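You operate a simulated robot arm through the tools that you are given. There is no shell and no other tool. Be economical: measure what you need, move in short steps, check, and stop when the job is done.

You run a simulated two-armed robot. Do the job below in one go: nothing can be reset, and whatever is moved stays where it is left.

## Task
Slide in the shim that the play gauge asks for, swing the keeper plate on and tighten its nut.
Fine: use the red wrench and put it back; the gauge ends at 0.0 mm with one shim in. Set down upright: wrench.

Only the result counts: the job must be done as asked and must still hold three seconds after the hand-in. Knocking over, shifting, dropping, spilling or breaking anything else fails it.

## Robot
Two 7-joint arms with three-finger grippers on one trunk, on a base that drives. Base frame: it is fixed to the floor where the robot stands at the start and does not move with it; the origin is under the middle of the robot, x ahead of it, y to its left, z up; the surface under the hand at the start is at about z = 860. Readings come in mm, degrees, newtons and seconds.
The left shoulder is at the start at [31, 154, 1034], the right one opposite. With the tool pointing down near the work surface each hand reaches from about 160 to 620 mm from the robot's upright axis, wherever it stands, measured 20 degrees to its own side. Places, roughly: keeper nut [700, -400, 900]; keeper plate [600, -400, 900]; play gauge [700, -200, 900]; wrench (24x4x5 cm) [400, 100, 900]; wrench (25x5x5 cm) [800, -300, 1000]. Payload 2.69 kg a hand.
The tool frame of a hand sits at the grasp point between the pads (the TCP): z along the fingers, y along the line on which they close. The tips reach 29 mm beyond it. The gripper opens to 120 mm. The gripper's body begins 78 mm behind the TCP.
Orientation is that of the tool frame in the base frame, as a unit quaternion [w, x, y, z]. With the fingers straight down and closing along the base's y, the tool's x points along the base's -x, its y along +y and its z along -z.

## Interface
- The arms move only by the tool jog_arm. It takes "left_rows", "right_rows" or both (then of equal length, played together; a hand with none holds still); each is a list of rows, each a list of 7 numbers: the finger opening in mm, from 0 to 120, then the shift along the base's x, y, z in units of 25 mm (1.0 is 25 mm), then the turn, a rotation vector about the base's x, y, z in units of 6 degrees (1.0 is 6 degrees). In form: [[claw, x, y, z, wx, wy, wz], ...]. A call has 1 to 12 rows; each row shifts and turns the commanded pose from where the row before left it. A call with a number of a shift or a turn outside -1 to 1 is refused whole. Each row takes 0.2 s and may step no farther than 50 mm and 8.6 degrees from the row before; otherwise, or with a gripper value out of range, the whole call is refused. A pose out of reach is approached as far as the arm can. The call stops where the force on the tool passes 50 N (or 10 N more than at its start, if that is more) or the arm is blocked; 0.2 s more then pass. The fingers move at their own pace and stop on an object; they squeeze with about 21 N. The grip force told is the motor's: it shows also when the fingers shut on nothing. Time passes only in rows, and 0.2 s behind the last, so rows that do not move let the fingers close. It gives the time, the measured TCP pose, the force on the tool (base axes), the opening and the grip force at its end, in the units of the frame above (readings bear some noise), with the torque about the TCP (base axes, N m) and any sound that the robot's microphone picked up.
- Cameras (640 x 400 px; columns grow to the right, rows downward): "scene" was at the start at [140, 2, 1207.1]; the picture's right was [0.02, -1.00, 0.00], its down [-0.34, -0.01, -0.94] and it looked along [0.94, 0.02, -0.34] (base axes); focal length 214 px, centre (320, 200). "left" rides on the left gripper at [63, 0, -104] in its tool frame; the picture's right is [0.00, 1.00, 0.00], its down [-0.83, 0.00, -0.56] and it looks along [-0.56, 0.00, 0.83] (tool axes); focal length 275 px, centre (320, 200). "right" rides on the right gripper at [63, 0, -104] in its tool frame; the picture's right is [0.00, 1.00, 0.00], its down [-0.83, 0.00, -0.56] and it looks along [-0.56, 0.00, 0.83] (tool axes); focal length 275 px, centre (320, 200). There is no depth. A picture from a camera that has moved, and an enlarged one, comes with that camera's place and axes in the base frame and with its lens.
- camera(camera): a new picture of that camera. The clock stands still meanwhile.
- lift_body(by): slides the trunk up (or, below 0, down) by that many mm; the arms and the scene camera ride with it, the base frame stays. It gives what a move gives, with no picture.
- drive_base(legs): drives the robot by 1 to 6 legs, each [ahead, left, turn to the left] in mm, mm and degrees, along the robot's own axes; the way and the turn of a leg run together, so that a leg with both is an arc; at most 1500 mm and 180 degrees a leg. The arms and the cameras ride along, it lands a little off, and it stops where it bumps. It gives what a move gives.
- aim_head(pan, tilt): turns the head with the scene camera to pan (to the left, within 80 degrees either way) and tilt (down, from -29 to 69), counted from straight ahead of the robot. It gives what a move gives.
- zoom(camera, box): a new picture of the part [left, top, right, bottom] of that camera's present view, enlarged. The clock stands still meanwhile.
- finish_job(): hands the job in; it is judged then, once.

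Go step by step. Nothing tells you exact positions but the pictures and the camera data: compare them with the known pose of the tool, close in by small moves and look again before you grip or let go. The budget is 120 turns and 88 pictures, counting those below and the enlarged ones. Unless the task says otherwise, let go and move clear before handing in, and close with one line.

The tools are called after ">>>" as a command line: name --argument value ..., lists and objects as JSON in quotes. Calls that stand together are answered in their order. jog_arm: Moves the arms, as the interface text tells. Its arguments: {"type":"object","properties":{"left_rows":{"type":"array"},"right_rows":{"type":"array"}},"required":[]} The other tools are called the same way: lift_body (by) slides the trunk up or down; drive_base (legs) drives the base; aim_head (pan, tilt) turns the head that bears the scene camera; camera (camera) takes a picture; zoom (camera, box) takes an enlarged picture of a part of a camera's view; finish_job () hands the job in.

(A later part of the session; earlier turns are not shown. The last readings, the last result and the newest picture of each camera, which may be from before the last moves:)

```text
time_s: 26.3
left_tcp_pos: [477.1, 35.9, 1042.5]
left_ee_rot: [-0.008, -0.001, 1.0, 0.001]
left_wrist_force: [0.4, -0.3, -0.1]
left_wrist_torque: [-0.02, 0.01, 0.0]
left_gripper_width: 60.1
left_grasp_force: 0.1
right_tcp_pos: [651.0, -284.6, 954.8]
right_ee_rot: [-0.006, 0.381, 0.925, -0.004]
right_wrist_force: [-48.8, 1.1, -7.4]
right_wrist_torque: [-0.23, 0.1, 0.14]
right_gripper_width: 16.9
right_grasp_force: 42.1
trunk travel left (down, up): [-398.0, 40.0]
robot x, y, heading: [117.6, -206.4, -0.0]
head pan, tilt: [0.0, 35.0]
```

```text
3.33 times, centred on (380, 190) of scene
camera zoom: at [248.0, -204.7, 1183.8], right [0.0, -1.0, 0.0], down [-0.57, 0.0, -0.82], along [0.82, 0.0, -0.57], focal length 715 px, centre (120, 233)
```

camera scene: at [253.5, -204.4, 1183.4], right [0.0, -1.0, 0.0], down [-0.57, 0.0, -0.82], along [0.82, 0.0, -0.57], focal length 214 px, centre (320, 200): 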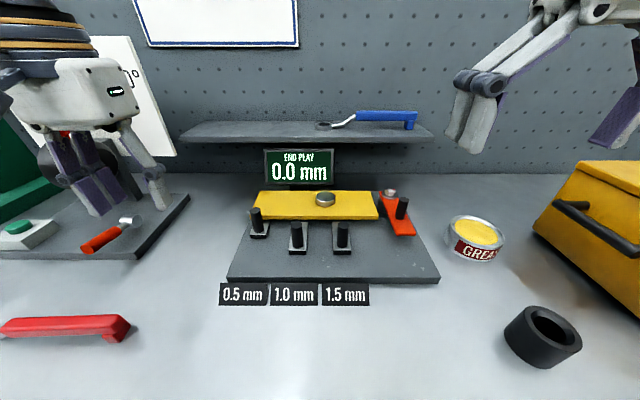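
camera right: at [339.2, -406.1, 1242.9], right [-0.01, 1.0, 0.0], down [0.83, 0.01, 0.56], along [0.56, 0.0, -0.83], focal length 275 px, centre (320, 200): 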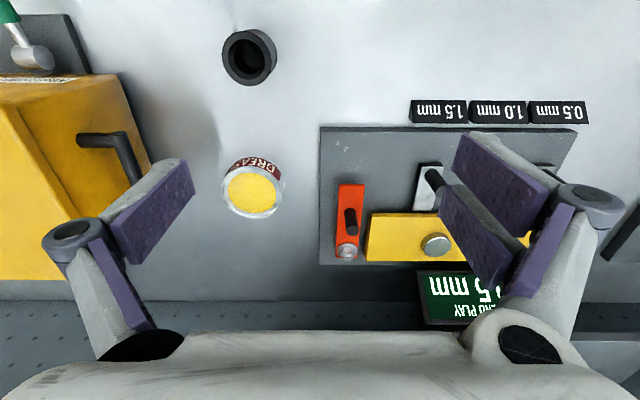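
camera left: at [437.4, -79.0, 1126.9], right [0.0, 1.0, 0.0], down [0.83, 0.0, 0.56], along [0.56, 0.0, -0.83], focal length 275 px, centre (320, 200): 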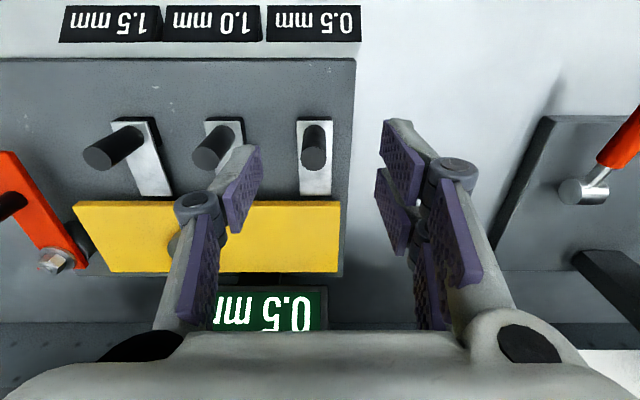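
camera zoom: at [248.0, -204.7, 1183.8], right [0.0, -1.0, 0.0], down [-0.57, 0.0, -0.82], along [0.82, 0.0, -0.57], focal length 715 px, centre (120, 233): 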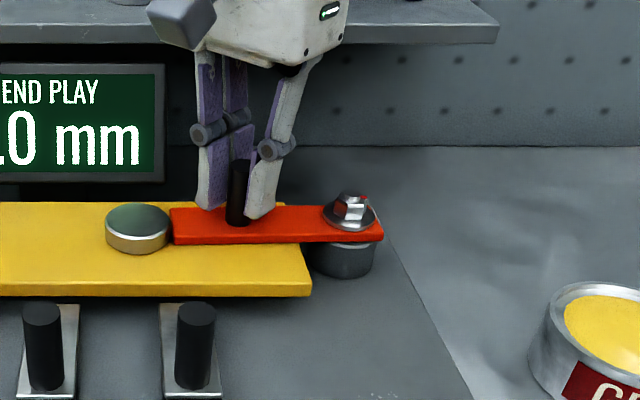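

It rests firmly on its stop. I ease off, release, lift, and retreat the right hand.

>>> jog_arm --right_rows '[[15, -0.3, 0, 0, 0, 0, 0], [45, 0, 0, 0, 0, 0, 0], [45, 0, 0, 0, 0, 0, 0], [45, 0, 0, 1, 0, 0, 0], [45, 0, 0, 1, 0, 0, 0], [45, -0.2, 0, 1, 0, 0, 0.5], [45, -0.8, -0.5, 1, 0, 0, 1], [45, -0.8, -0.5, 0.5, 0, 0, 1], [45, -0.8, -0.5, 0.5, 0, 0, 1], [45, -1, -0.7, 0, 0, 0, 1], [45, -1, -0.7, 0, 0, 0, 1], [45, -1, -0.7, 0, 0, 0, 1]]'

>>> jog_arm --right_rows '[[45, -1, -0.5, 0, 0, 0, 1], [45, -1, -0.5, 0, 0, 0, 0], [45, -1, -0.5, 0, 0, 0, 0]]'

>>> zoom --camera "scene" --box '[240, 130, 460, 270]'

>>> camera --camera "left"

```text
time_s: 28.9
left_tcp_pos: [481.3, 34.2, 1041.1]
left_ee_rot: [-0.009, -0.001, 1.0, 0.001]
left_wrist_force: [0.1, 0.4, -0.2]
left_wrist_torque: [0.02, 0.0, -0.02]
left_gripper_width: 60.0
left_grasp_force: 0.0
right_tcp_pos: [509.0, -376.8, 1080.5]
right_ee_rot: [0.001, 0.051, 0.999, 0.0]
right_wrist_force: [-1.2, 0.1, -0.5]
right_wrist_torque: [0.01, 0.01, 0.03]
right_gripper_width: 45.1
right_grasp_force: 0.2
trunk travel left (down, up): [-398.0, 40.0]
robot x, y, heading: [116.8, -204.6, 0.2]
head pan, tilt: [0.0, 35.0]
```

```text
time_s: 29.7
left_tcp_pos: [480.9, 34.6, 1040.8]
left_ee_rot: [-0.009, -0.001, 1.0, 0.0]
left_wrist_force: [-0.2, -0.1, 1.1]
left_wrist_torque: [0.03, -0.01, -0.02]
left_gripper_width: 60.1
left_grasp_force: 0.0
right_tcp_pos: [434.2, -414.2, 1079.0]
right_ee_rot: [0.0, -0.001, 1.0, 0.0]
right_wrist_force: [-0.4, -0.6, 0.2]
right_wrist_torque: [0.0, -0.01, -0.02]
right_gripper_width: 45.0
right_grasp_force: 0.0
trunk travel left (down, up): [-398.0, 40.0]
robot x, y, heading: [116.6, -206.5, 0.3]
head pan, tilt: [0.0, 35.0]
```

```text
2.86 times, centred on (350, 200) of scene
camera zoom: at [253.3, -205.4, 1183.4], right [0.0, -1.0, 0.0], down [-0.57, 0.0, -0.82], along [0.82, 0.0, -0.57], focal length 613 px, centre (234, 200)
```

zoom: 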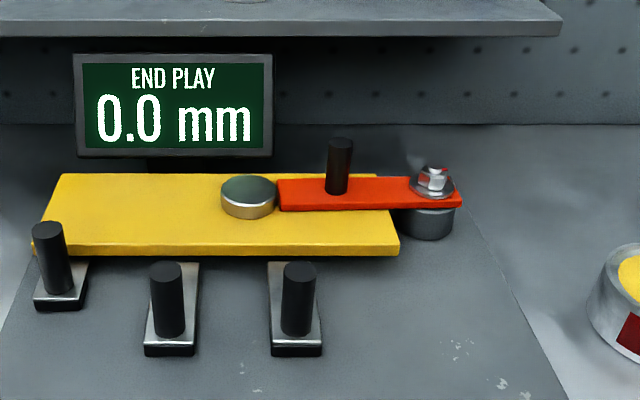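

```text
51 pictures are left
camera left: at [419.6, 34.3, 1145.8], right [0.0, 1.0, 0.0], down [0.84, 0.0, 0.54], along [0.54, 0.0, -0.84], focal length 275 px, centre (320, 200)
```

left: 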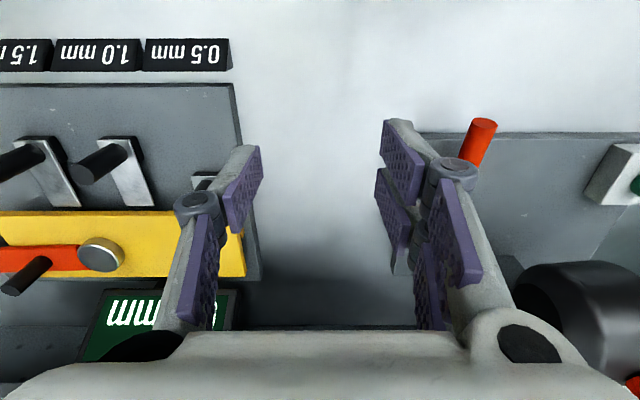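

The keeper is on, the gauge shows 0.0. Next the red wrench: I bring the left hand above its handle, yawed by 90° so the fingers close across it.

>>> jog_arm --left_rows '[[60, -0.26, 0.27, 0.1, 0, 0, 1], [60, -0.26, 0.27, 0.1, 0, 0, 1], [60, -0.26, 0.27, 0.1, 0, 0, 1], [60, -0.26, 0.27, 0.1, 0, 0, 1], [60, -0.26, 0.27, 0.1, 0, 0, 1], [60, -0.26, 0.27, 0.1, 0, 0, 1], [60, -0.26, 0.27, 0.1, 0, 0, 1], [60, -0.26, 0.27, 0.1, 0, 0, 1], [60, -0.26, 0.27, 0.1, 0, 0, 1], [60, -0.26, 0.27, 0.1, 0, 0, 1], [60, -0.26, 0.27, 0.1, 0, 0, 1], [60, -0.26, 0.27, 0.1, 0, 0, 1]]'

>>> jog_arm --left_rows '[[60, -0.26, 0.27, 0, 0, 0, 1], [60, -0.26, 0.27, 0, 0, 0, 1], [60, -0.26, 0.27, 0, 0, 0, 1], [60, 0, 0, 0, 0, 0, 0]]'

>>> aim_head --pan 50 --tilt 45

>>> camera --camera "left"

>>> camera --camera "scene"

```text
time_s: 32.3
left_tcp_pos: [405.8, 112.6, 1068.0]
left_ee_rot: [-0.008, -0.589, 0.808, -0.005]
left_wrist_force: [0.1, -0.7, 0.2]
left_wrist_torque: [0.0, 0.04, -0.04]
left_gripper_width: 60.0
left_grasp_force: 0.0
left hand out of reach, approached as far as the arm can: row 12
right_tcp_pos: [434.9, -412.7, 1079.1]
right_ee_rot: [0.0, -0.001, 1.0, 0.0]
right_wrist_force: [1.4, 0.4, 0.0]
right_wrist_torque: [0.04, 0.01, 0.0]
right_gripper_width: 44.8
right_grasp_force: 0.1
trunk travel left (down, up): [-398.0, 40.0]
robot x, y, heading: [120.5, -206.9, -0.1]
head pan, tilt: [0.0, 35.0]
```

```text
time_s: 33.3
left_tcp_pos: [398.6, 120.3, 1054.6]
left_ee_rot: [0.007, 0.709, -0.706, 0.005]
left_wrist_force: [0.3, -0.4, 0.5]
left_wrist_torque: [-0.02, -0.02, 0.03]
left_gripper_width: 60.0
left_grasp_force: 0.1
left hand out of reach, approached as far as the arm can: row 1, 2, 3
right_tcp_pos: [435.7, -413.0, 1078.8]
right_ee_rot: [-0.001, -0.001, 1.0, 0.0]
right_wrist_force: [0.0, 0.6, 0.2]
right_wrist_torque: [-0.02, -0.01, 0.01]
right_gripper_width: 45.0
right_grasp_force: 0.0
trunk travel left (down, up): [-398.0, 40.0]
robot x, y, heading: [119.5, -204.3, 0.0]
head pan, tilt: [0.0, 35.0]
```

```text
time_s: 34.5
left_tcp_pos: [398.1, 120.7, 1054.1]
left_ee_rot: [0.007, 0.708, -0.706, 0.006]
left_wrist_force: [0.0, 0.3, 0.1]
left_wrist_torque: [-0.04, -0.01, -0.04]
left_gripper_width: 59.9
left_grasp_force: 0.0
right_tcp_pos: [435.3, -411.2, 1079.0]
right_ee_rot: [0.0, -0.001, 1.0, 0.0]
right_wrist_force: [-0.4, 0.2, -0.2]
right_wrist_torque: [0.01, -0.01, -0.02]
right_gripper_width: 45.1
right_grasp_force: 0.1
trunk travel left (down, up): [-398.0, 40.0]
robot x, y, heading: [120.2, -206.0, 0.3]
head pan, tilt: [50.0, 45.0]
```

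```text
50 pictures are left
camera left: at [398.2, 59.8, 1158.9], right [-1.0, 0.0, 0.0], down [0.0, 0.84, 0.54], along [0.0, 0.54, -0.84], focal length 275 px, centre (320, 200)
```

left: 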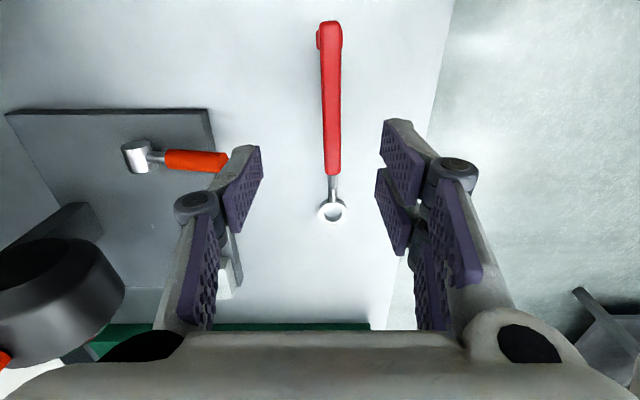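

```text
49 pictures are left
camera scene: at [217.8, -142.7, 1168.6], right [0.77, -0.64, 0.0], down [-0.45, -0.54, -0.71], along [0.45, 0.54, -0.71], focal length 214 px, centre (320, 200)
```

scene: 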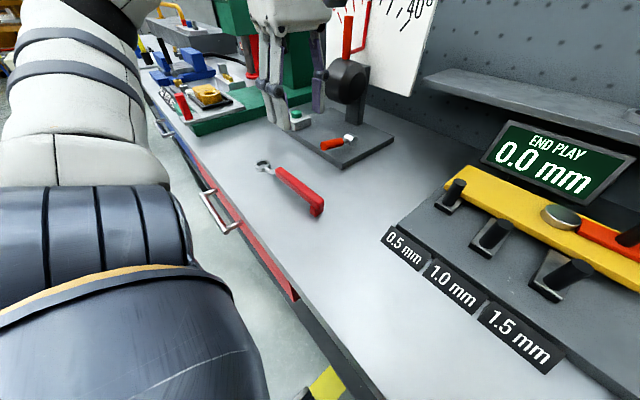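

The wrench lies along y: ring near (383,263), handle y 60–197 at x≈386. I lower the left hand part way and re-measure.

>>> jog_arm --left_rows '[[60, 0, 0.2, -1, 0, 0, 0], [60, 0, 0.2, -1, 0, 0, 0], [60, 0, 0, -1, 0, 0, 0], [60, 0, 0, 0, 0, 0, 0]]'

>>> camera --camera "left"

>>> zoom --camera "scene" --box '[220, 100, 400, 240]'

```text
time_s: 35.5
left_tcp_pos: [399.3, 130.4, 980.0]
left_ee_rot: [0.008, 0.708, -0.706, 0.006]
left_wrist_force: [-0.4, -0.3, -0.1]
left_wrist_torque: [-0.02, 0.0, 0.04]
left_gripper_width: 59.8
left_grasp_force: 0.0
right_tcp_pos: [435.7, -413.5, 1078.8]
right_ee_rot: [0.0, 0.0, 1.0, 0.0]
right_wrist_force: [0.4, 0.7, 0.8]
right_wrist_torque: [-0.01, 0.02, 0.0]
right_gripper_width: 45.2
right_grasp_force: 0.1
trunk travel left (down, up): [-398.0, 40.0]
robot x, y, heading: [119.7, -206.9, 0.0]
head pan, tilt: [50.0, 45.0]
```

```text
48 pictures are left
camera left: at [398.5, 69.0, 1083.9], right [-1.0, 0.0, 0.0], down [0.0, 0.84, 0.54], along [0.0, 0.54, -0.84], focal length 275 px, centre (320, 200)
```

left: 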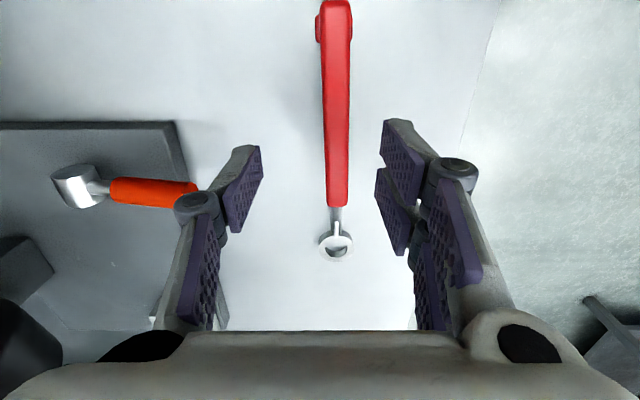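

```text
2.86 times, centred on (310, 170) of scene
camera zoom: at [217.7, -142.7, 1168.6], right [0.77, -0.64, 0.0], down [-0.45, -0.54, -0.71], along [0.45, 0.54, -0.71], focal length 613 px, centre (349, 286)
```

zoom: 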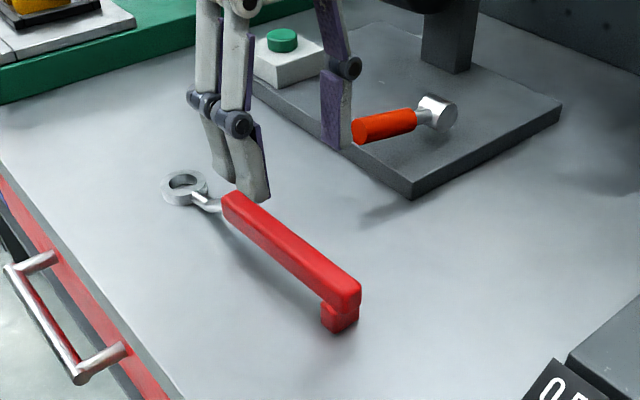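

Handle top is at z≈897 and its centre x≈386 at y=150, turned about 2°. I align and descend to grip it.

>>> jog_arm --left_rows '[[60, -0.52, 0.8, -0.6, 0, 0, 0.35], [60, 0, 0, -0.9, 0, 0, 0], [60, 0, 0, -0.9, 0, 0, 0], [60, 0, 0, 0, 0, 0, 0]]'

>>> camera --camera "left"

>>> zoom --camera "scene" --box '[220, 100, 400, 240]'

```text
time_s: 36.5
left_tcp_pos: [387.1, 149.9, 918.5]
left_ee_rot: [0.008, 0.72, -0.694, 0.006]
left_wrist_force: [-1.2, 0.0, 0.4]
left_wrist_torque: [-0.01, -0.03, 0.04]
left_gripper_width: 59.8
left_grasp_force: 0.2
right_tcp_pos: [435.8, -413.4, 1077.9]
right_ee_rot: [0.001, -0.001, 1.0, -0.001]
right_wrist_force: [-0.5, -0.4, 0.0]
right_wrist_torque: [0.0, 0.02, 0.0]
right_gripper_width: 45.0
right_grasp_force: 0.1
trunk travel left (down, up): [-398.0, 40.0]
robot x, y, heading: [118.0, -203.3, 0.3]
head pan, tilt: [50.0, 45.0]
```

```text
46 pictures are left
camera left: at [388.9, 89.7, 1023.4], right [-1.0, -0.03, 0.0], down [-0.03, 0.84, 0.54], along [-0.02, 0.54, -0.84], focal length 275 px, centre (320, 200)
```

left: 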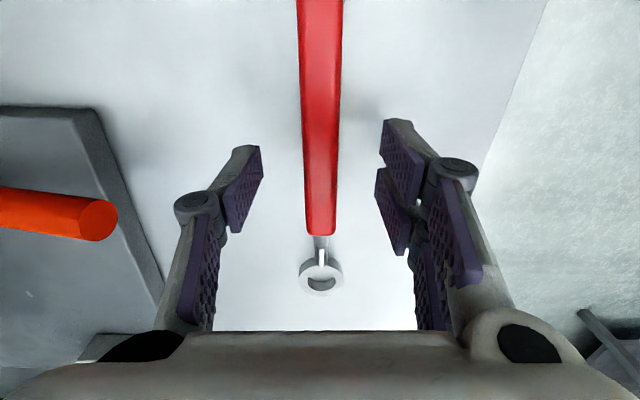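

```text
2.86 times, centred on (310, 170) of scene
camera zoom: at [217.8, -142.7, 1168.6], right [0.77, -0.64, 0.0], down [-0.45, -0.54, -0.71], along [0.45, 0.54, -0.71], focal length 613 px, centre (349, 286)
```

zoom: 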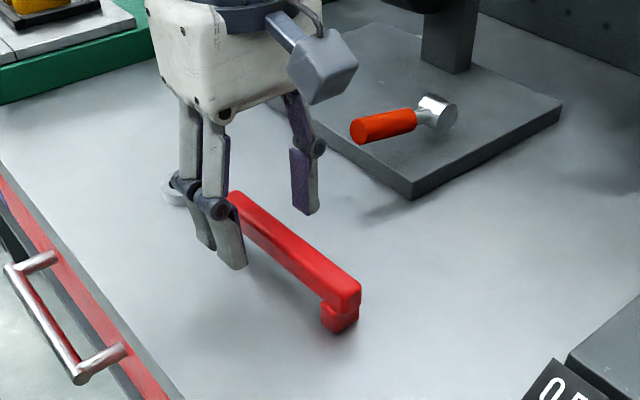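

Well centred over the handle. I go down and close.

>>> jog_arm --left_rows '[[60, 0, 0, -0.45, 0, 0, 0], [60, 0, 0, -0.45, 0, 0, 0], [10, 0, 0, 0, 0, 0, 0], [10, 0, 0, 0, 0, 0, 0], [10, 0, 0, 0, 0, 0, 0]]'

>>> zoom --camera "scene" --box '[220, 100, 400, 240]'

```text
time_s: 37.7
left_tcp_pos: [387.3, 149.0, 896.0]
left_ee_rot: [0.007, 0.721, -0.693, 0.007]
left_wrist_force: [-0.9, -0.5, 0.0]
left_wrist_torque: [-0.03, 0.01, -0.02]
left_gripper_width: 17.0
left_grasp_force: 20.7
right_tcp_pos: [434.7, -413.8, 1078.8]
right_ee_rot: [0.0, -0.001, 1.0, 0.0]
right_wrist_force: [0.6, 0.0, -0.2]
right_wrist_torque: [-0.02, -0.03, -0.01]
right_gripper_width: 45.1
right_grasp_force: 0.1
trunk travel left (down, up): [-398.0, 40.0]
robot x, y, heading: [118.7, -205.9, 0.1]
head pan, tilt: [50.0, 45.0]
```

```text
2.86 times, centred on (310, 170) of scene
camera zoom: at [217.9, -142.6, 1168.5], right [0.77, -0.64, 0.0], down [-0.45, -0.54, -0.71], along [0.45, 0.54, -0.71], focal length 613 px, centre (349, 286)
```

zoom: 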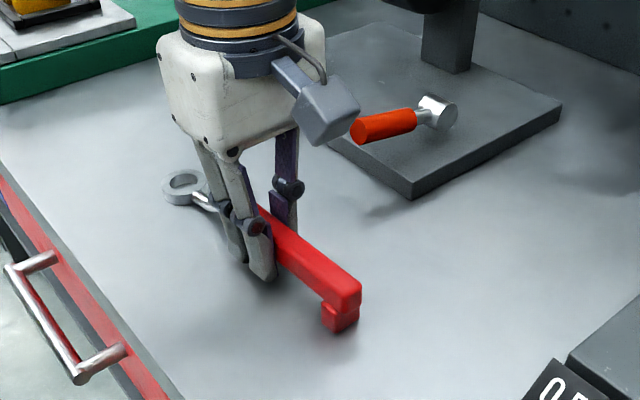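

The wrench is gripped (17 mm). I lift it and tuck the right hand back and up at the same time.

>>> jog_arm --left_rows '[[10, 0, 0, 0.8, 0, 0, 0], [10, 0, 0, 0.8, 0, 0, 0], [10, 0, 0, 0.8, 0, 0, -0.5], [10, 0, 0, 0.8, 0, 0, -0.8], [10, 0.3, 0, 0.8, 0, 0, -0.8], [10, 0.3, 0, 0.8, 0, 0, -0.8], [10, 0.3, 0, 0, 0, 0, -0.8]]' --right_rows '[[45, -0.6, 0, 0.3, 0, 0, 0], [45, -0.6, 0, 0.3, 0, 0, 0], [45, -0.6, 0, 0.3, 0, 0, 0], [45, -0.6, 0, 0.3, 0, 0, 0], [45, -0.6, 0, 0.3, 0, 0, 0], [45, -0.6, 0, 0.3, 0, 0, 0], [45, 0, 0, 0, 0, 0, 0]]'

>>> camera --camera "scene"

```text
time_s: 39.3
left_tcp_pos: [408.1, 150.5, 1016.0]
left_ee_rot: [-0.008, -0.573, 0.819, -0.005]
left_wrist_force: [-0.5, -0.5, 1.0]
left_wrist_torque: [0.03, 0.0, -0.02]
left_gripper_width: 10.1
left_grasp_force: 0.2
right_tcp_pos: [346.2, -414.3, 1125.0]
right_ee_rot: [0.0, -0.001, 1.0, 0.0]
right_wrist_force: [-0.2, -0.2, -0.1]
right_wrist_torque: [0.01, 0.01, 0.01]
right_gripper_width: 45.0
right_grasp_force: 0.0
trunk travel left (down, up): [-398.0, 40.0]
robot x, y, heading: [117.8, -204.2, -0.1]
head pan, tilt: [50.0, 45.0]
```

```text
43 pictures are left
camera scene: at [218.0, -142.6, 1168.5], right [0.77, -0.64, 0.0], down [-0.45, -0.54, -0.71], along [0.45, 0.54, -0.71], focal length 214 px, centre (320, 200)
```

scene: 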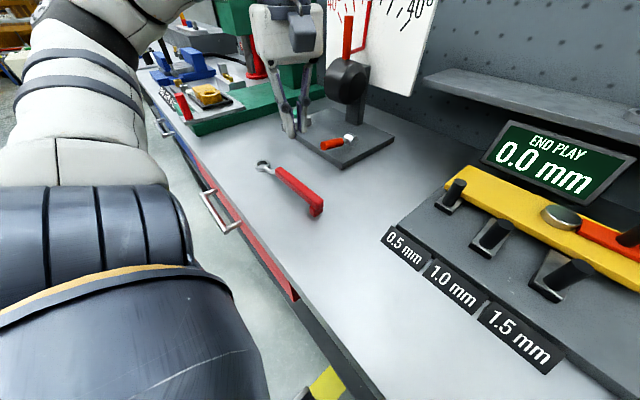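

The fingers slipped off: the grip closed to 10 mm and the wrench stayed in place. I reopen, go back and grip it lower and harder.

>>> jog_arm --left_rows '[[60, -0.3, 0, 0, 0, 0, 0.8], [60, -0.3, 0, 0, 0, 0, 0.8], [60, -0.24, 0, 0, 0, 0, 0.8], [60, 0, 0, -0.8, 0, 0, 0.8], [60, 0, 0, -0.8, 0, 0, 0.5], [60, 0, 0, -0.8, 0, 0, 0], [60, 0, 0, -0.8, 0, 0, 0], [60, 0, 0, 0, 0, 0, 0]]'

>>> camera --camera "left"

>>> zoom --camera "scene" --box '[240, 130, 340, 230]'

```text
time_s: 41.1
left_tcp_pos: [391.4, 146.2, 934.6]
left_ee_rot: [0.008, 0.721, -0.693, 0.006]
left_wrist_force: [-0.3, 0.6, 0.3]
left_wrist_torque: [0.0, 0.02, 0.02]
left_gripper_width: 60.1
left_grasp_force: 0.1
left hand out of reach, approached as far as the arm can: row 3
right_tcp_pos: [346.8, -413.6, 1125.0]
right_ee_rot: [-0.001, 0.0, 1.0, 0.0]
right_wrist_force: [0.4, 0.1, -0.7]
right_wrist_torque: [0.0, 0.02, 0.04]
right_gripper_width: 44.8
right_grasp_force: 0.1
trunk travel left (down, up): [-398.0, 40.0]
robot x, y, heading: [116.7, -203.2, -0.0]
head pan, tilt: [50.0, 45.0]
```

```text
42 pictures are left
camera left: at [392.8, 85.3, 1039.7], right [-1.0, -0.03, 0.0], down [-0.03, 0.84, 0.54], along [-0.02, 0.54, -0.84], focal length 275 px, centre (320, 200)
```

left: 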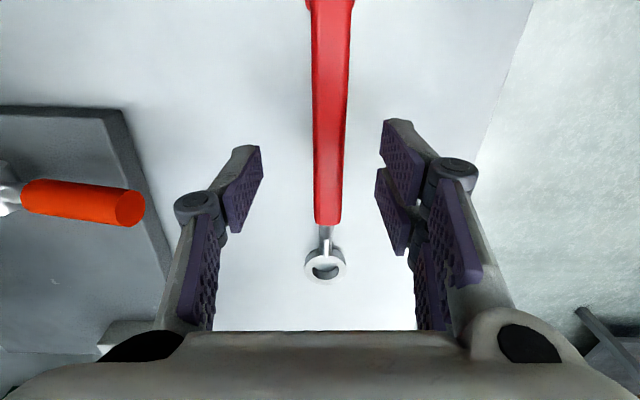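

```text
4.00 times, centred on (290, 180) of scene
camera zoom: at [217.7, -142.7, 1168.6], right [0.77, -0.64, 0.0], down [-0.45, -0.54, -0.71], along [0.45, 0.54, -0.71], focal length 858 px, centre (440, 280)
```

zoom: 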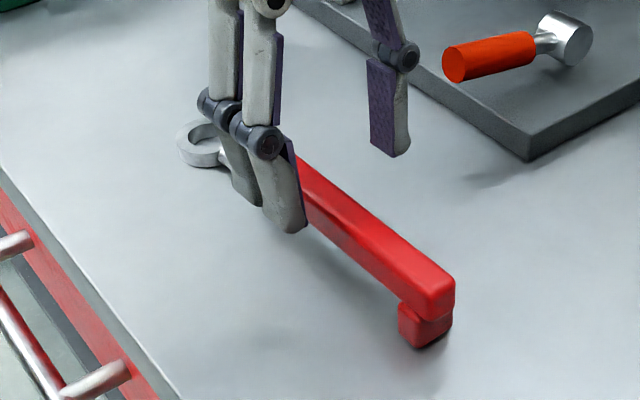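

I correct the offset, go down to z≈890 and close fully, then test with a small lift.

>>> jog_arm --left_rows '[[60, -0.2, 0.1, -0.8, 0, 0, 0], [60, 0, 0, -0.6, 0, 0, 0], [60, 0, 0, -0.4, 0, 0, 0], [0, 0, 0, 0, 0, 0, 0], [0, 0, 0, 0, 0, 0, 0], [0, 0, 0, 0, 0, 0, 0], [0, 0, 0, 0, 0, 0, 0]]'

```text
time_s: 42.7
left_tcp_pos: [385.7, 148.6, 889.9]
left_ee_rot: [0.007, 0.72, -0.694, 0.006]
left_wrist_force: [0.3, 0.0, 0.0]
left_wrist_torque: [0.13, -0.03, -0.08]
left_gripper_width: 16.9
left_grasp_force: 21.2
right_tcp_pos: [347.8, -414.3, 1125.5]
right_ee_rot: [0.0, -0.001, 1.0, 0.001]
right_wrist_force: [0.2, -0.8, 0.7]
right_wrist_torque: [0.02, 0.01, 0.01]
right_gripper_width: 45.2
right_grasp_force: 0.0
trunk travel left (down, up): [-398.0, 40.0]
robot x, y, heading: [120.4, -205.6, 0.2]
head pan, tilt: [50.0, 45.0]
```

>>> jog_arm --left_rows '[[0, 0, 0, 0.2, 0, 0, 0], [0, 0, 0, 0.2, 0, 0, 0], [0, 0, 0, 0.2, 0, 0, 0], [0, 0, 0, 0, 0, 0, 0]]'

>>> zoom --camera "scene" --box '[240, 130, 340, 230]'

```text
time_s: 43.7
left_tcp_pos: [386.2, 147.9, 904.8]
left_ee_rot: [0.008, 0.721, -0.693, 0.007]
left_wrist_force: [-0.6, 0.7, -2.4]
left_wrist_torque: [0.01, 0.01, -0.03]
left_gripper_width: 16.9
left_grasp_force: 20.6
right_tcp_pos: [347.2, -414.1, 1125.4]
right_ee_rot: [0.0, -0.002, 1.0, 0.0]
right_wrist_force: [-0.3, -0.2, -0.3]
right_wrist_torque: [0.06, -0.02, -0.04]
right_gripper_width: 45.2
right_grasp_force: 0.0
trunk travel left (down, up): [-398.0, 40.0]
robot x, y, heading: [115.4, -207.5, -0.1]
head pan, tilt: [50.0, 45.0]
```

```text
4.00 times, centred on (290, 180) of scene
camera zoom: at [217.9, -142.5, 1168.5], right [0.77, -0.64, 0.0], down [-0.45, -0.54, -0.71], along [0.45, 0.54, -0.71], focal length 858 px, centre (440, 280)
```

zoom: 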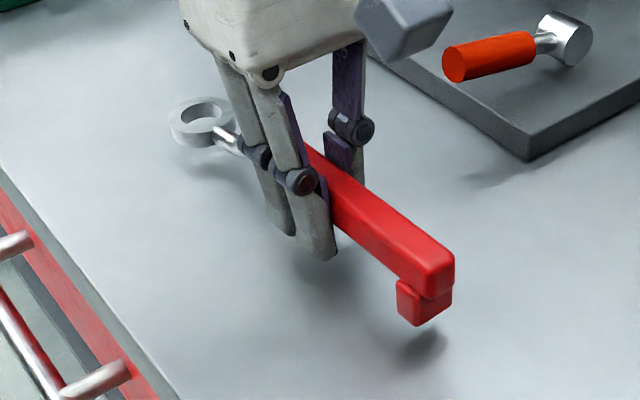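

The wrench is held level at 2.4 N. I lift it gently to z≈1000.

>>> jog_arm --left_rows '[[0, 0, 0, 0.48, 0, 0, 0], [0, 0, 0, 0.48, 0, 0, 0], [0, 0, 0, 0.48, 0, 0, 0], [0, 0, 0, 0.48, 0, 0, 0], [0, 0.1, -0.1, 0.48, 0, 0, -0.5], [0, 0.1, -0.1, 0.48, 0, 0, -0.5], [0, 0.1, -0.1, 0.48, 0, 0, -0.5], [0, 0.1, -0.1, 0.48, 0, 0, -0.5], [0, 0.1, -0.1, 0, 0, 0, -0.5], [0, 0.1, -0.1, 0, 0, 0, -0.5], [0, 0.1, -0.1, 0, 0, 0, -0.5], [0, 0.1, -0.1, 0, 0, 0, -0.5]]'

>>> camera --camera "left"

```text
time_s: 46.3
left_tcp_pos: [406.4, 127.7, 999.9]
left_ee_rot: [-0.008, -0.56, 0.828, -0.005]
left_wrist_force: [-0.3, 0.5, -2.3]
left_wrist_torque: [0.01, -0.02, 0.01]
left_gripper_width: 16.7
left_grasp_force: 20.8
right_tcp_pos: [348.4, -413.6, 1126.2]
right_ee_rot: [0.0, -0.001, 1.0, 0.0]
right_wrist_force: [0.2, -0.4, -0.4]
right_wrist_torque: [0.0, -0.05, -0.02]
right_gripper_width: 44.9
right_grasp_force: 0.1
trunk travel left (down, up): [-398.0, 40.0]
robot x, y, heading: [116.1, -205.1, 0.3]
head pan, tilt: [50.0, 45.0]
```

```text
39 pictures are left
camera left: at [383.0, 71.4, 1105.0], right [-0.93, 0.38, 0.0], down [0.32, 0.78, 0.54], along [0.2, 0.5, -0.84], focal length 275 px, centre (320, 200)
```

left: 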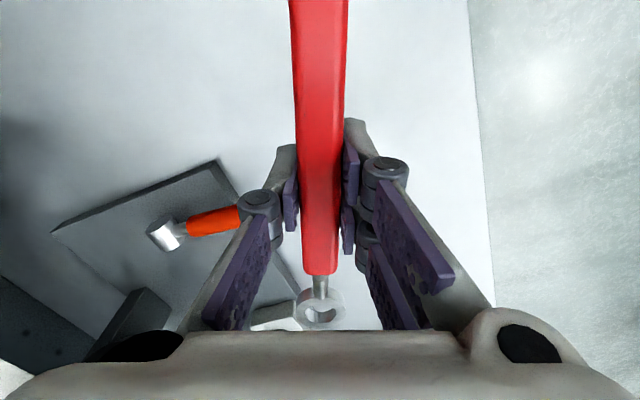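

The wrench hangs level; its ring is ~117 mm ahead of the TCP. I drive right 180 mm so the left arm is well placed for the nut.

>>> drive_base --legs '[[0, -180, 0]]'

>>> aim_head --pan 0 --tilt 35

>>> camera --camera "scene"

```text
time_s: 48.3
left_tcp_pos: [408.4, -48.7, 1001.1]
left_ee_rot: [-0.009, -0.558, 0.83, -0.005]
left_wrist_force: [-1.3, -1.1, -2.1]
left_wrist_torque: [0.05, -0.06, 0.0]
left_gripper_width: 16.7
left_grasp_force: 20.8
right_tcp_pos: [345.1, -589.8, 1126.8]
right_ee_rot: [0.001, 0.002, 1.0, -0.001]
right_wrist_force: [-0.1, 1.0, 0.7]
right_wrist_torque: [0.04, -0.01, -0.02]
right_gripper_width: 44.9
right_grasp_force: 0.0
trunk travel left (down, up): [-398.0, 40.0]
robot x, y, heading: [119.7, -380.4, -0.1]
head pan, tilt: [50.0, 45.0]
```

```text
time_s: 49.5
left_tcp_pos: [408.8, -49.2, 1001.1]
left_ee_rot: [-0.008, -0.559, 0.829, -0.005]
left_wrist_force: [-0.6, 0.0, -2.8]
left_wrist_torque: [0.04, 0.02, 0.01]
left_gripper_width: 16.9
left_grasp_force: 20.9
right_tcp_pos: [345.2, -590.7, 1126.0]
right_ee_rot: [0.0, 0.001, 1.0, 0.0]
right_wrist_force: [0.6, 0.9, 0.7]
right_wrist_torque: [-0.02, 0.03, 0.0]
right_gripper_width: 44.8
right_grasp_force: 0.1
trunk travel left (down, up): [-398.0, 40.0]
robot x, y, heading: [118.0, -378.6, -0.1]
head pan, tilt: [0.0, 35.0]
```

```text
38 pictures are left
camera scene: at [253.6, -380.7, 1183.3], right [0.0, -1.0, 0.0], down [-0.57, 0.0, -0.82], along [0.82, 0.0, -0.57], focal length 214 px, centre (320, 200)
```

scene: 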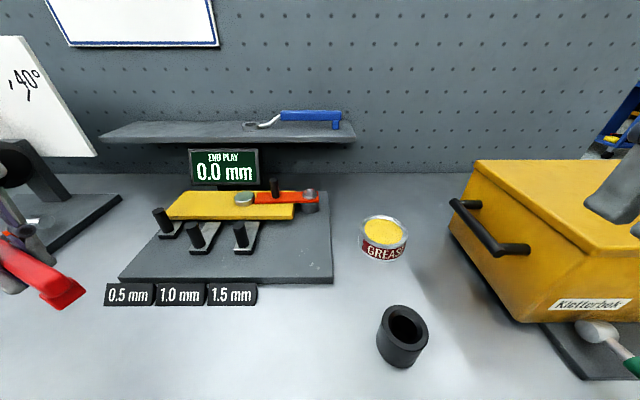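

>>> zoom --camera "scene" --box '[260, 160, 360, 230]'

>>> zoom --camera "right" --box '[440, 120, 640, 320]'

```text
5.71 times, centred on (310, 195) of scene
camera zoom: at [253.6, -380.7, 1183.3], right [0.0, -1.0, 0.0], down [-0.57, 0.0, -0.82], along [0.82, 0.0, -0.57], focal length 1226 px, centre (377, 229)
```

zoom: 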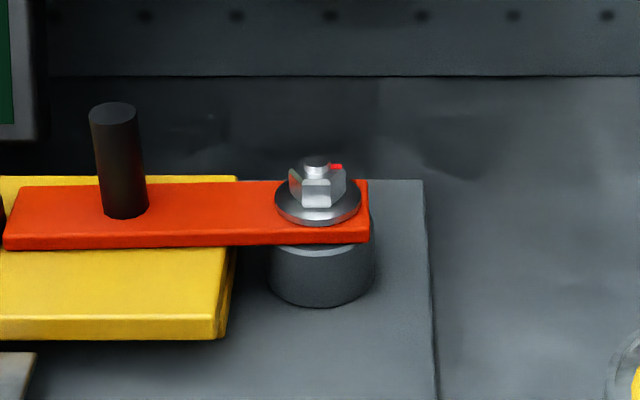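

```text
2.00 times, centred on (540, 220) of right
camera zoom: at [284.0, -591.6, 1229.8], right [0.0, 1.0, 0.0], down [0.83, 0.0, 0.56], along [0.56, 0.0, -0.83], focal length 551 px, centre (-120, 160)
```

zoom: 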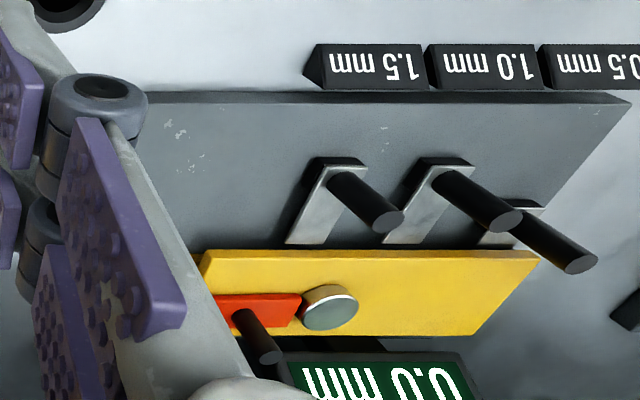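

Nut axis is about (650,-358), its washer at z≈921. I carry the wrench over to stand with the ring above the nut and handle pointing toward -x,-y (45°).

>>> jog_arm --left_rows '[[0, 0, -0.5, 0, 0, 0, -0.32], [0, 0, -0.95, 0, 0, 0, -0.32], [0, 0, -0.95, 0, 0, 0, -0.32], [0, 0, -0.95, 0, 0, 0, -0.32], [0, 0, -0.95, 0, 0, 0, -0.32], [0, 0, -0.95, 0, 0, 0, -0.32], [0, 0, -0.95, 0, 0, 0, -0.32], [0, 0, -0.95, 0, 0, 0, -0.32], [0, 0.2, -0.95, 0, 0, 0, -0.32], [0, 0.3, -0.95, 0, 0, 0, -0.32], [0, 0.4, -0.95, 0, 0, 0, -0.32], [0, 0.4, -0.95, 0, 0, 0, -0.31]]'

>>> jog_arm --left_rows '[[0, 0.65, -0.9, 0, 0, 0, 0], [0, 0.75, -0.9, 0, 0, 0, 0], [0, 0.75, -0.9, 0, 0, 0, 0], [0, 0.75, -0.6, 0, 0, 0, 0], [0, 0.75, -0.5, 0, 0, 0, 0], [0, 0.5, 0, 0, 0, 0, 0], [0, 0, 0, 0, 0, 0, 0]]'

>>> camera --camera "scene"

>>> camera --camera "left"

```text
time_s: 52.1
left_tcp_pos: [439.6, -324.3, 1001.5]
left_ee_rot: [-0.009, -0.382, 0.924, -0.002]
left_wrist_force: [0.1, 0.5, -2.2]
left_wrist_torque: [0.04, 0.0, 0.01]
left_gripper_width: 17.1
left_grasp_force: 21.0
right_tcp_pos: [345.5, -590.0, 1125.2]
right_ee_rot: [0.0, 0.001, 1.0, 0.0]
right_wrist_force: [-0.3, -0.2, -1.0]
right_wrist_torque: [0.03, 0.03, 0.01]
right_gripper_width: 44.9
right_grasp_force: 0.1
trunk travel left (down, up): [-398.0, 40.0]
robot x, y, heading: [117.5, -384.4, 0.2]
head pan, tilt: [0.0, 35.0]
```

```text
time_s: 53.7
left_tcp_pos: [545.4, -418.6, 1000.5]
left_ee_rot: [-0.009, -0.381, 0.924, -0.002]
left_wrist_force: [-1.1, 0.0, -1.8]
left_wrist_torque: [-0.01, 0.0, 0.01]
left_gripper_width: 17.0
left_grasp_force: 21.1
right_tcp_pos: [344.7, -590.9, 1125.9]
right_ee_rot: [0.0, 0.002, 1.0, 0.001]
right_wrist_force: [-0.7, -0.6, -0.4]
right_wrist_torque: [0.0, 0.02, -0.01]
right_gripper_width: 45.0
right_grasp_force: 0.0
trunk travel left (down, up): [-398.0, 40.0]
robot x, y, heading: [118.9, -379.1, -0.5]
head pan, tilt: [0.0, 35.0]
```

```text
35 pictures are left
camera scene: at [253.5, -380.9, 1183.4], right [0.0, -1.0, 0.0], down [-0.57, 0.0, -0.82], along [0.82, 0.0, -0.57], focal length 214 px, centre (320, 200)
```

scene: 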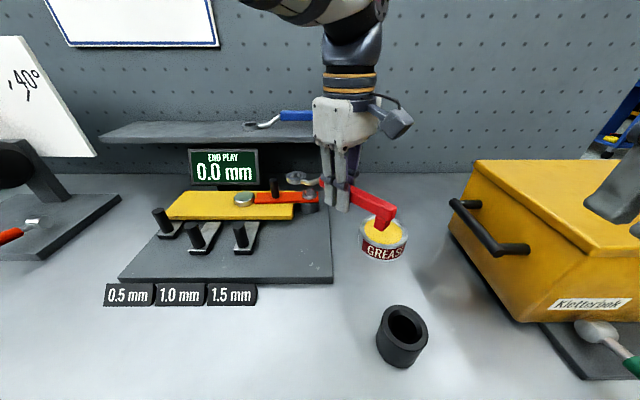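

```text
34 pictures are left
camera left: at [501.5, -462.3, 1105.3], right [-0.7, 0.71, 0.0], down [0.6, 0.59, 0.54], along [0.38, 0.38, -0.84], focal length 275 px, centre (320, 200)
```

left: 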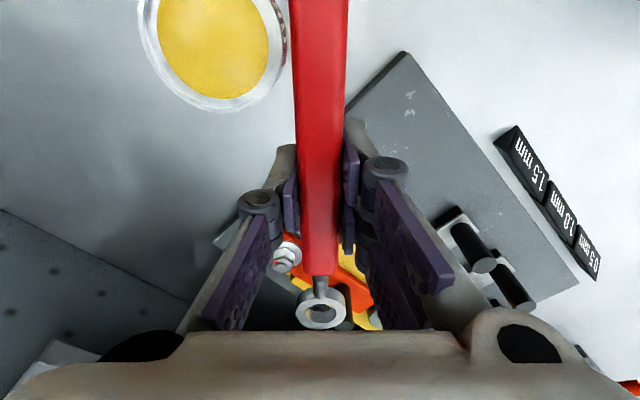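

I move the ring over the nut and lower to just above the bolt, then check.

>>> jog_arm --left_rows '[[0, 0.44, -0.45, 0, 0, 0, 0], [0, 0.44, -0.45, 0, 0, 0, 0], [0, 0, 0, -0.45, 0, 0, 0], [0, 0, 0, -0.45, 0, 0, 0], [0, 0, 0, 0, 0, 0, 0]]'

>>> zoom --camera "scene" --box '[260, 160, 360, 230]'

>>> zoom --camera "left" --box '[240, 220, 400, 340]'

```text
time_s: 54.9
left_tcp_pos: [565.2, -440.3, 977.3]
left_ee_rot: [-0.01, -0.382, 0.924, -0.003]
left_wrist_force: [-0.2, -0.2, -1.9]
left_wrist_torque: [0.02, -0.02, 0.03]
left_gripper_width: 16.7
left_grasp_force: 21.1
right_tcp_pos: [346.2, -590.6, 1125.3]
right_ee_rot: [0.0, 0.002, 1.0, 0.0]
right_wrist_force: [0.2, 0.3, 1.0]
right_wrist_torque: [0.02, 0.0, -0.03]
right_gripper_width: 45.0
right_grasp_force: 0.1
trunk travel left (down, up): [-398.0, 40.0]
robot x, y, heading: [118.4, -381.1, -0.1]
head pan, tilt: [0.0, 35.0]
```

```text
5.71 times, centred on (310, 195) of scene
camera zoom: at [253.6, -380.8, 1183.4], right [0.0, -1.0, 0.0], down [-0.57, 0.0, -0.82], along [0.82, 0.0, -0.57], focal length 1226 px, centre (377, 229)
```

zoom: 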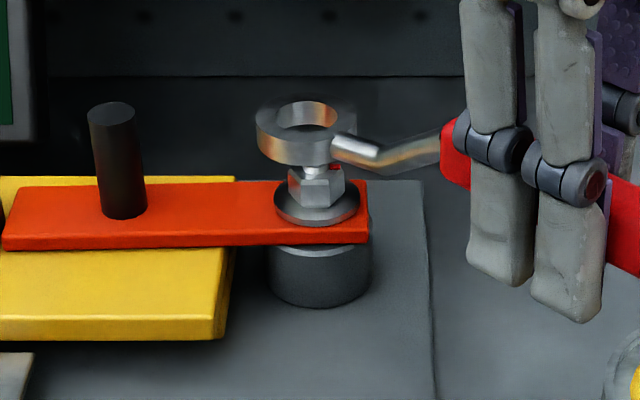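

```text
3.33 times, centred on (320, 280) of left
camera zoom: at [522.3, -483.7, 1082.0], right [-0.7, 0.71, 0.0], down [0.6, 0.59, 0.54], along [0.38, 0.38, -0.84], focal length 918 px, centre (320, -67)
```

zoom: 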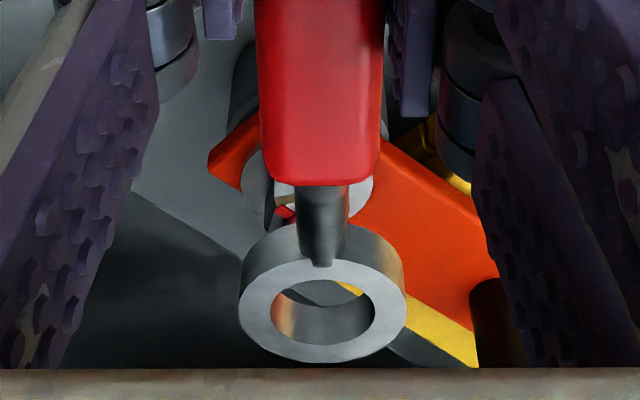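

Ring centre is ~(646.7,-357) against the nut at ~(650.5,-360). I shift by (+3.5,-3) mm and lower gently.

>>> jog_arm --left_rows '[[0, 0.14, -0.12, 0, 0, 0, 0], [0, 0, 0, -0.2, 0, 0, 0], [0, 0, 0, -0.12, 0, 0, 0], [0, 0, 0, 0, 0, 0, 0]]'

>>> zoom --camera "scene" --box '[260, 160, 360, 230]'

>>> zoom --camera "left" --box '[240, 220, 400, 340]'

```text
time_s: 55.9
left_tcp_pos: [569.9, -442.6, 969.2]
left_ee_rot: [-0.009, -0.383, 0.924, -0.004]
left_wrist_force: [-0.5, 0.1, -1.9]
left_wrist_torque: [0.04, 0.0, -0.01]
left_gripper_width: 16.9
left_grasp_force: 20.7
right_tcp_pos: [345.3, -590.6, 1125.9]
right_ee_rot: [0.0, 0.0, 1.0, 0.0]
right_wrist_force: [-0.3, -0.2, 0.2]
right_wrist_torque: [0.05, 0.04, -0.01]
right_gripper_width: 45.0
right_grasp_force: 0.1
trunk travel left (down, up): [-398.0, 40.0]
robot x, y, heading: [114.0, -378.2, -0.3]
head pan, tilt: [0.0, 35.0]
```

```text
5.71 times, centred on (310, 195) of scene
camera zoom: at [253.6, -380.8, 1183.3], right [0.0, -1.0, 0.0], down [-0.57, 0.0, -0.82], along [0.82, 0.0, -0.57], focal length 1226 px, centre (377, 229)
```

zoom: 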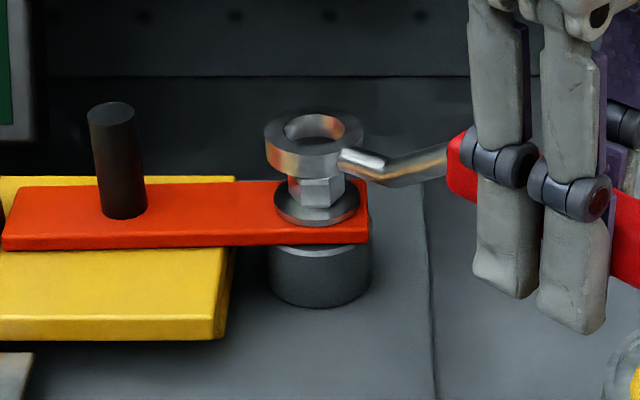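

```text
3.33 times, centred on (320, 280) of left
camera zoom: at [526.1, -486.4, 1074.2], right [-0.7, 0.71, 0.0], down [0.6, 0.59, 0.54], along [0.38, 0.38, -0.84], focal length 918 px, centre (320, -67)
```

zoom: 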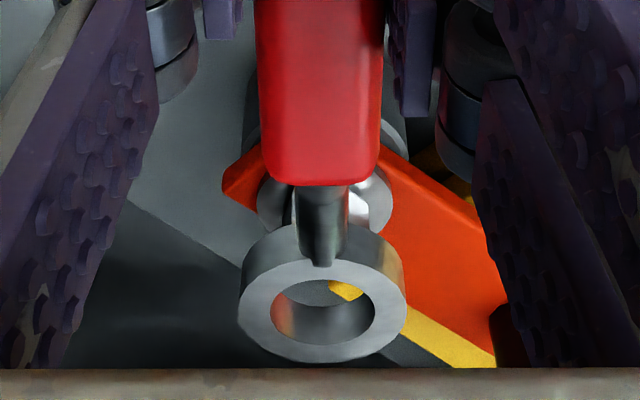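

Lateral alignment now looks good. I lower in small steps watching the force.

>>> jog_arm --left_rows '[[0, 0, 0, -0.16, 0, 0, 0], [0, 0, 0, -0.16, 0, 0, 0], [0, 0, 0, 0, 0, 0, 0]]'

>>> zoom --camera "scene" --box '[280, 165, 340, 220]'

>>> zoom --camera "left" --box '[270, 250, 370, 340]'

```text
time_s: 56.7
left_tcp_pos: [571.2, -443.9, 962.8]
left_ee_rot: [-0.009, -0.382, 0.924, -0.003]
left_wrist_force: [-0.4, -0.5, -1.4]
left_wrist_torque: [0.02, -0.01, -0.03]
left_gripper_width: 16.9
left_grasp_force: 21.4
right_tcp_pos: [346.8, -590.2, 1125.7]
right_ee_rot: [-0.001, 0.002, 1.0, 0.001]
right_wrist_force: [0.1, 0.6, 0.5]
right_wrist_torque: [0.0, 0.04, -0.06]
right_gripper_width: 45.1
right_grasp_force: 0.1
trunk travel left (down, up): [-398.0, 40.0]
robot x, y, heading: [119.6, -381.9, -0.2]
head pan, tilt: [0.0, 35.0]
```

```text
7.27 times, centred on (310, 192) of scene
camera zoom: at [253.6, -380.9, 1183.4], right [0.0, -1.0, 0.0], down [-0.57, 0.0, -0.82], along [0.82, 0.0, -0.57], focal length 1560 px, centre (393, 254)
```

zoom: 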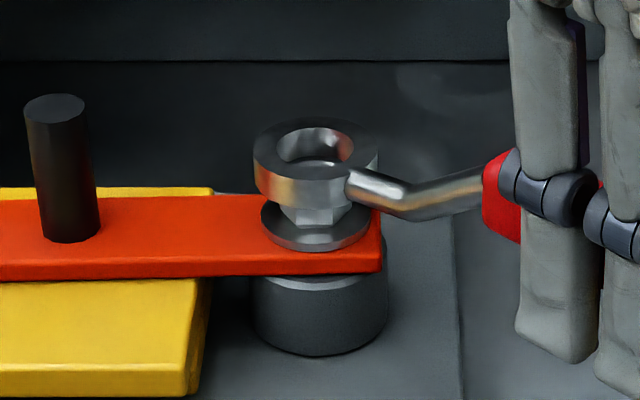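

```text
4.44 times, centred on (320, 295) of left
camera zoom: at [527.3, -486.9, 1066.9], right [-0.7, 0.71, 0.0], down [0.6, 0.59, 0.54], along [0.38, 0.38, -0.84], focal length 1224 px, centre (320, -222)
```

zoom: 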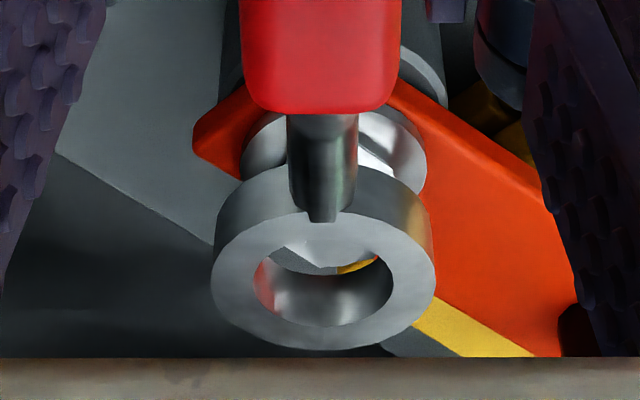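

The ring seems a few mm too far in x. I shift it back about 3 mm and lower gently, watching for contact.

>>> jog_arm --left_rows '[[0, -0.12, 0, 0, 0, 0, 0], [0, 0, 0, -0.12, 0, 0, 0], [0, 0, 0, -0.12, 0, 0, 0], [0, 0, 0, 0, 0, 0, 0]]'

>>> zoom --camera "scene" --box '[280, 165, 340, 220]'

```text
time_s: 57.7
left_tcp_pos: [567.8, -442.8, 956.0]
left_ee_rot: [-0.009, -0.382, 0.924, -0.003]
left_wrist_force: [0.4, -0.3, -1.3]
left_wrist_torque: [-0.03, -0.03, -0.1]
left_gripper_width: 16.9
left_grasp_force: 21.2
right_tcp_pos: [346.2, -590.7, 1127.1]
right_ee_rot: [0.0, 0.002, 1.0, 0.0]
right_wrist_force: [0.7, 0.4, -0.5]
right_wrist_torque: [-0.04, -0.02, 0.0]
right_gripper_width: 45.3
right_grasp_force: 0.1
trunk travel left (down, up): [-398.0, 40.0]
robot x, y, heading: [118.0, -378.2, -0.2]
head pan, tilt: [0.0, 35.0]
```

```text
7.27 times, centred on (310, 192) of scene
camera zoom: at [253.7, -380.9, 1183.3], right [0.0, -1.0, 0.0], down [-0.57, 0.0, -0.82], along [0.82, 0.0, -0.57], focal length 1560 px, centre (393, 254)
```

zoom: 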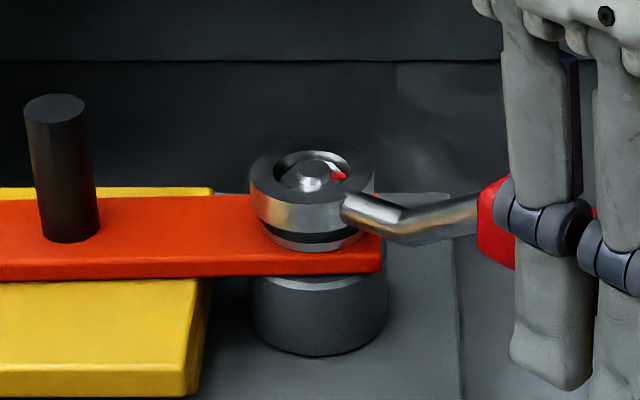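

The nut now sits inside the ring. A few millimetres lower to seat it.

>>> jog_arm --left_rows '[[0, 0, 0, -0.1, 0, 0, 0], [0, 0, 0, -0.08, 0, 0, 0], [0, 0, 0, 0, 0, 0, 0]]'

>>> zoom --camera "scene" --box '[280, 165, 340, 220]'

```text
time_s: 58.5
left_tcp_pos: [567.8, -443.1, 950.9]
left_ee_rot: [-0.009, -0.382, 0.924, -0.003]
left_wrist_force: [0.3, -0.4, -2.0]
left_wrist_torque: [0.03, 0.0, 0.0]
left_gripper_width: 16.8
left_grasp_force: 20.9
right_tcp_pos: [345.5, -589.8, 1125.6]
right_ee_rot: [0.0, 0.001, 1.0, 0.0]
right_wrist_force: [-0.3, 0.8, -0.7]
right_wrist_torque: [-0.02, -0.03, 0.01]
right_gripper_width: 45.0
right_grasp_force: 0.1
trunk travel left (down, up): [-398.0, 40.0]
robot x, y, heading: [118.3, -382.0, -0.3]
head pan, tilt: [0.0, 35.0]
```

```text
7.27 times, centred on (310, 192) of scene
camera zoom: at [253.6, -380.9, 1183.3], right [0.0, -1.0, 0.0], down [-0.57, 0.0, -0.82], along [0.82, 0.0, -0.57], focal length 1560 px, centre (393, 254)
```

zoom: 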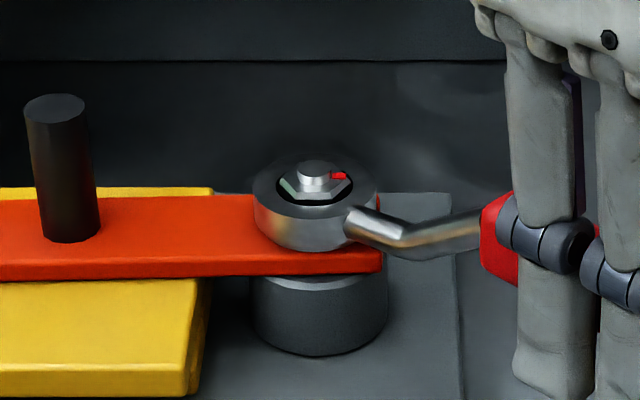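

The ring is seated around the nut. I turn it clockwise about (650,-361), first 18°.

>>> jog_arm --left_rows '[[0, -0.326, 0.363, 0, 0, 0, -1], [0, -0.287, 0.395, 0, 0, 0, -1], [0, -0.244, 0.422, 0, 0, 0, -1]]'

>>> zoom --camera "scene" --box '[280, 165, 340, 220]'

```text
time_s: 59.3
left_tcp_pos: [546.5, -414.7, 950.3]
left_ee_rot: [-0.009, -0.233, 0.972, -0.002]
left_wrist_force: [-0.1, 3.2, 0.5]
left_wrist_torque: [0.03, -0.1, 0.32]
left_gripper_width: 16.8
left_grasp_force: 21.1
right_tcp_pos: [346.5, -590.3, 1125.4]
right_ee_rot: [0.0, 0.001, 1.0, -0.001]
right_wrist_force: [-0.7, -0.4, -0.2]
right_wrist_torque: [-0.01, 0.02, -0.02]
right_gripper_width: 44.9
right_grasp_force: 0.2
trunk travel left (down, up): [-398.0, 40.0]
robot x, y, heading: [117.8, -376.4, -0.1]
head pan, tilt: [0.0, 35.0]
```

```text
7.27 times, centred on (310, 192) of scene
camera zoom: at [253.6, -380.5, 1183.8], right [0.0, -1.0, 0.0], down [-0.57, 0.0, -0.82], along [0.82, 0.0, -0.57], focal length 1560 px, centre (393, 254)
```

zoom: 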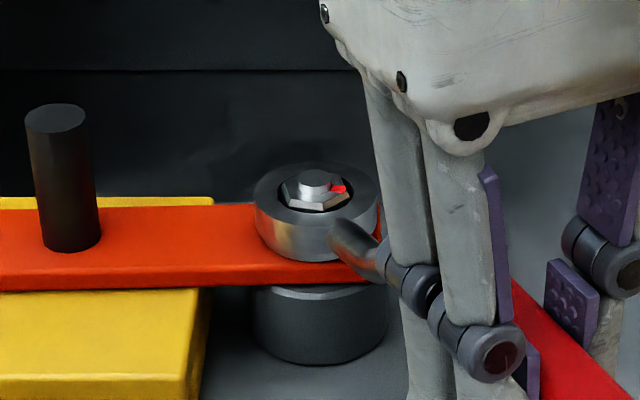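

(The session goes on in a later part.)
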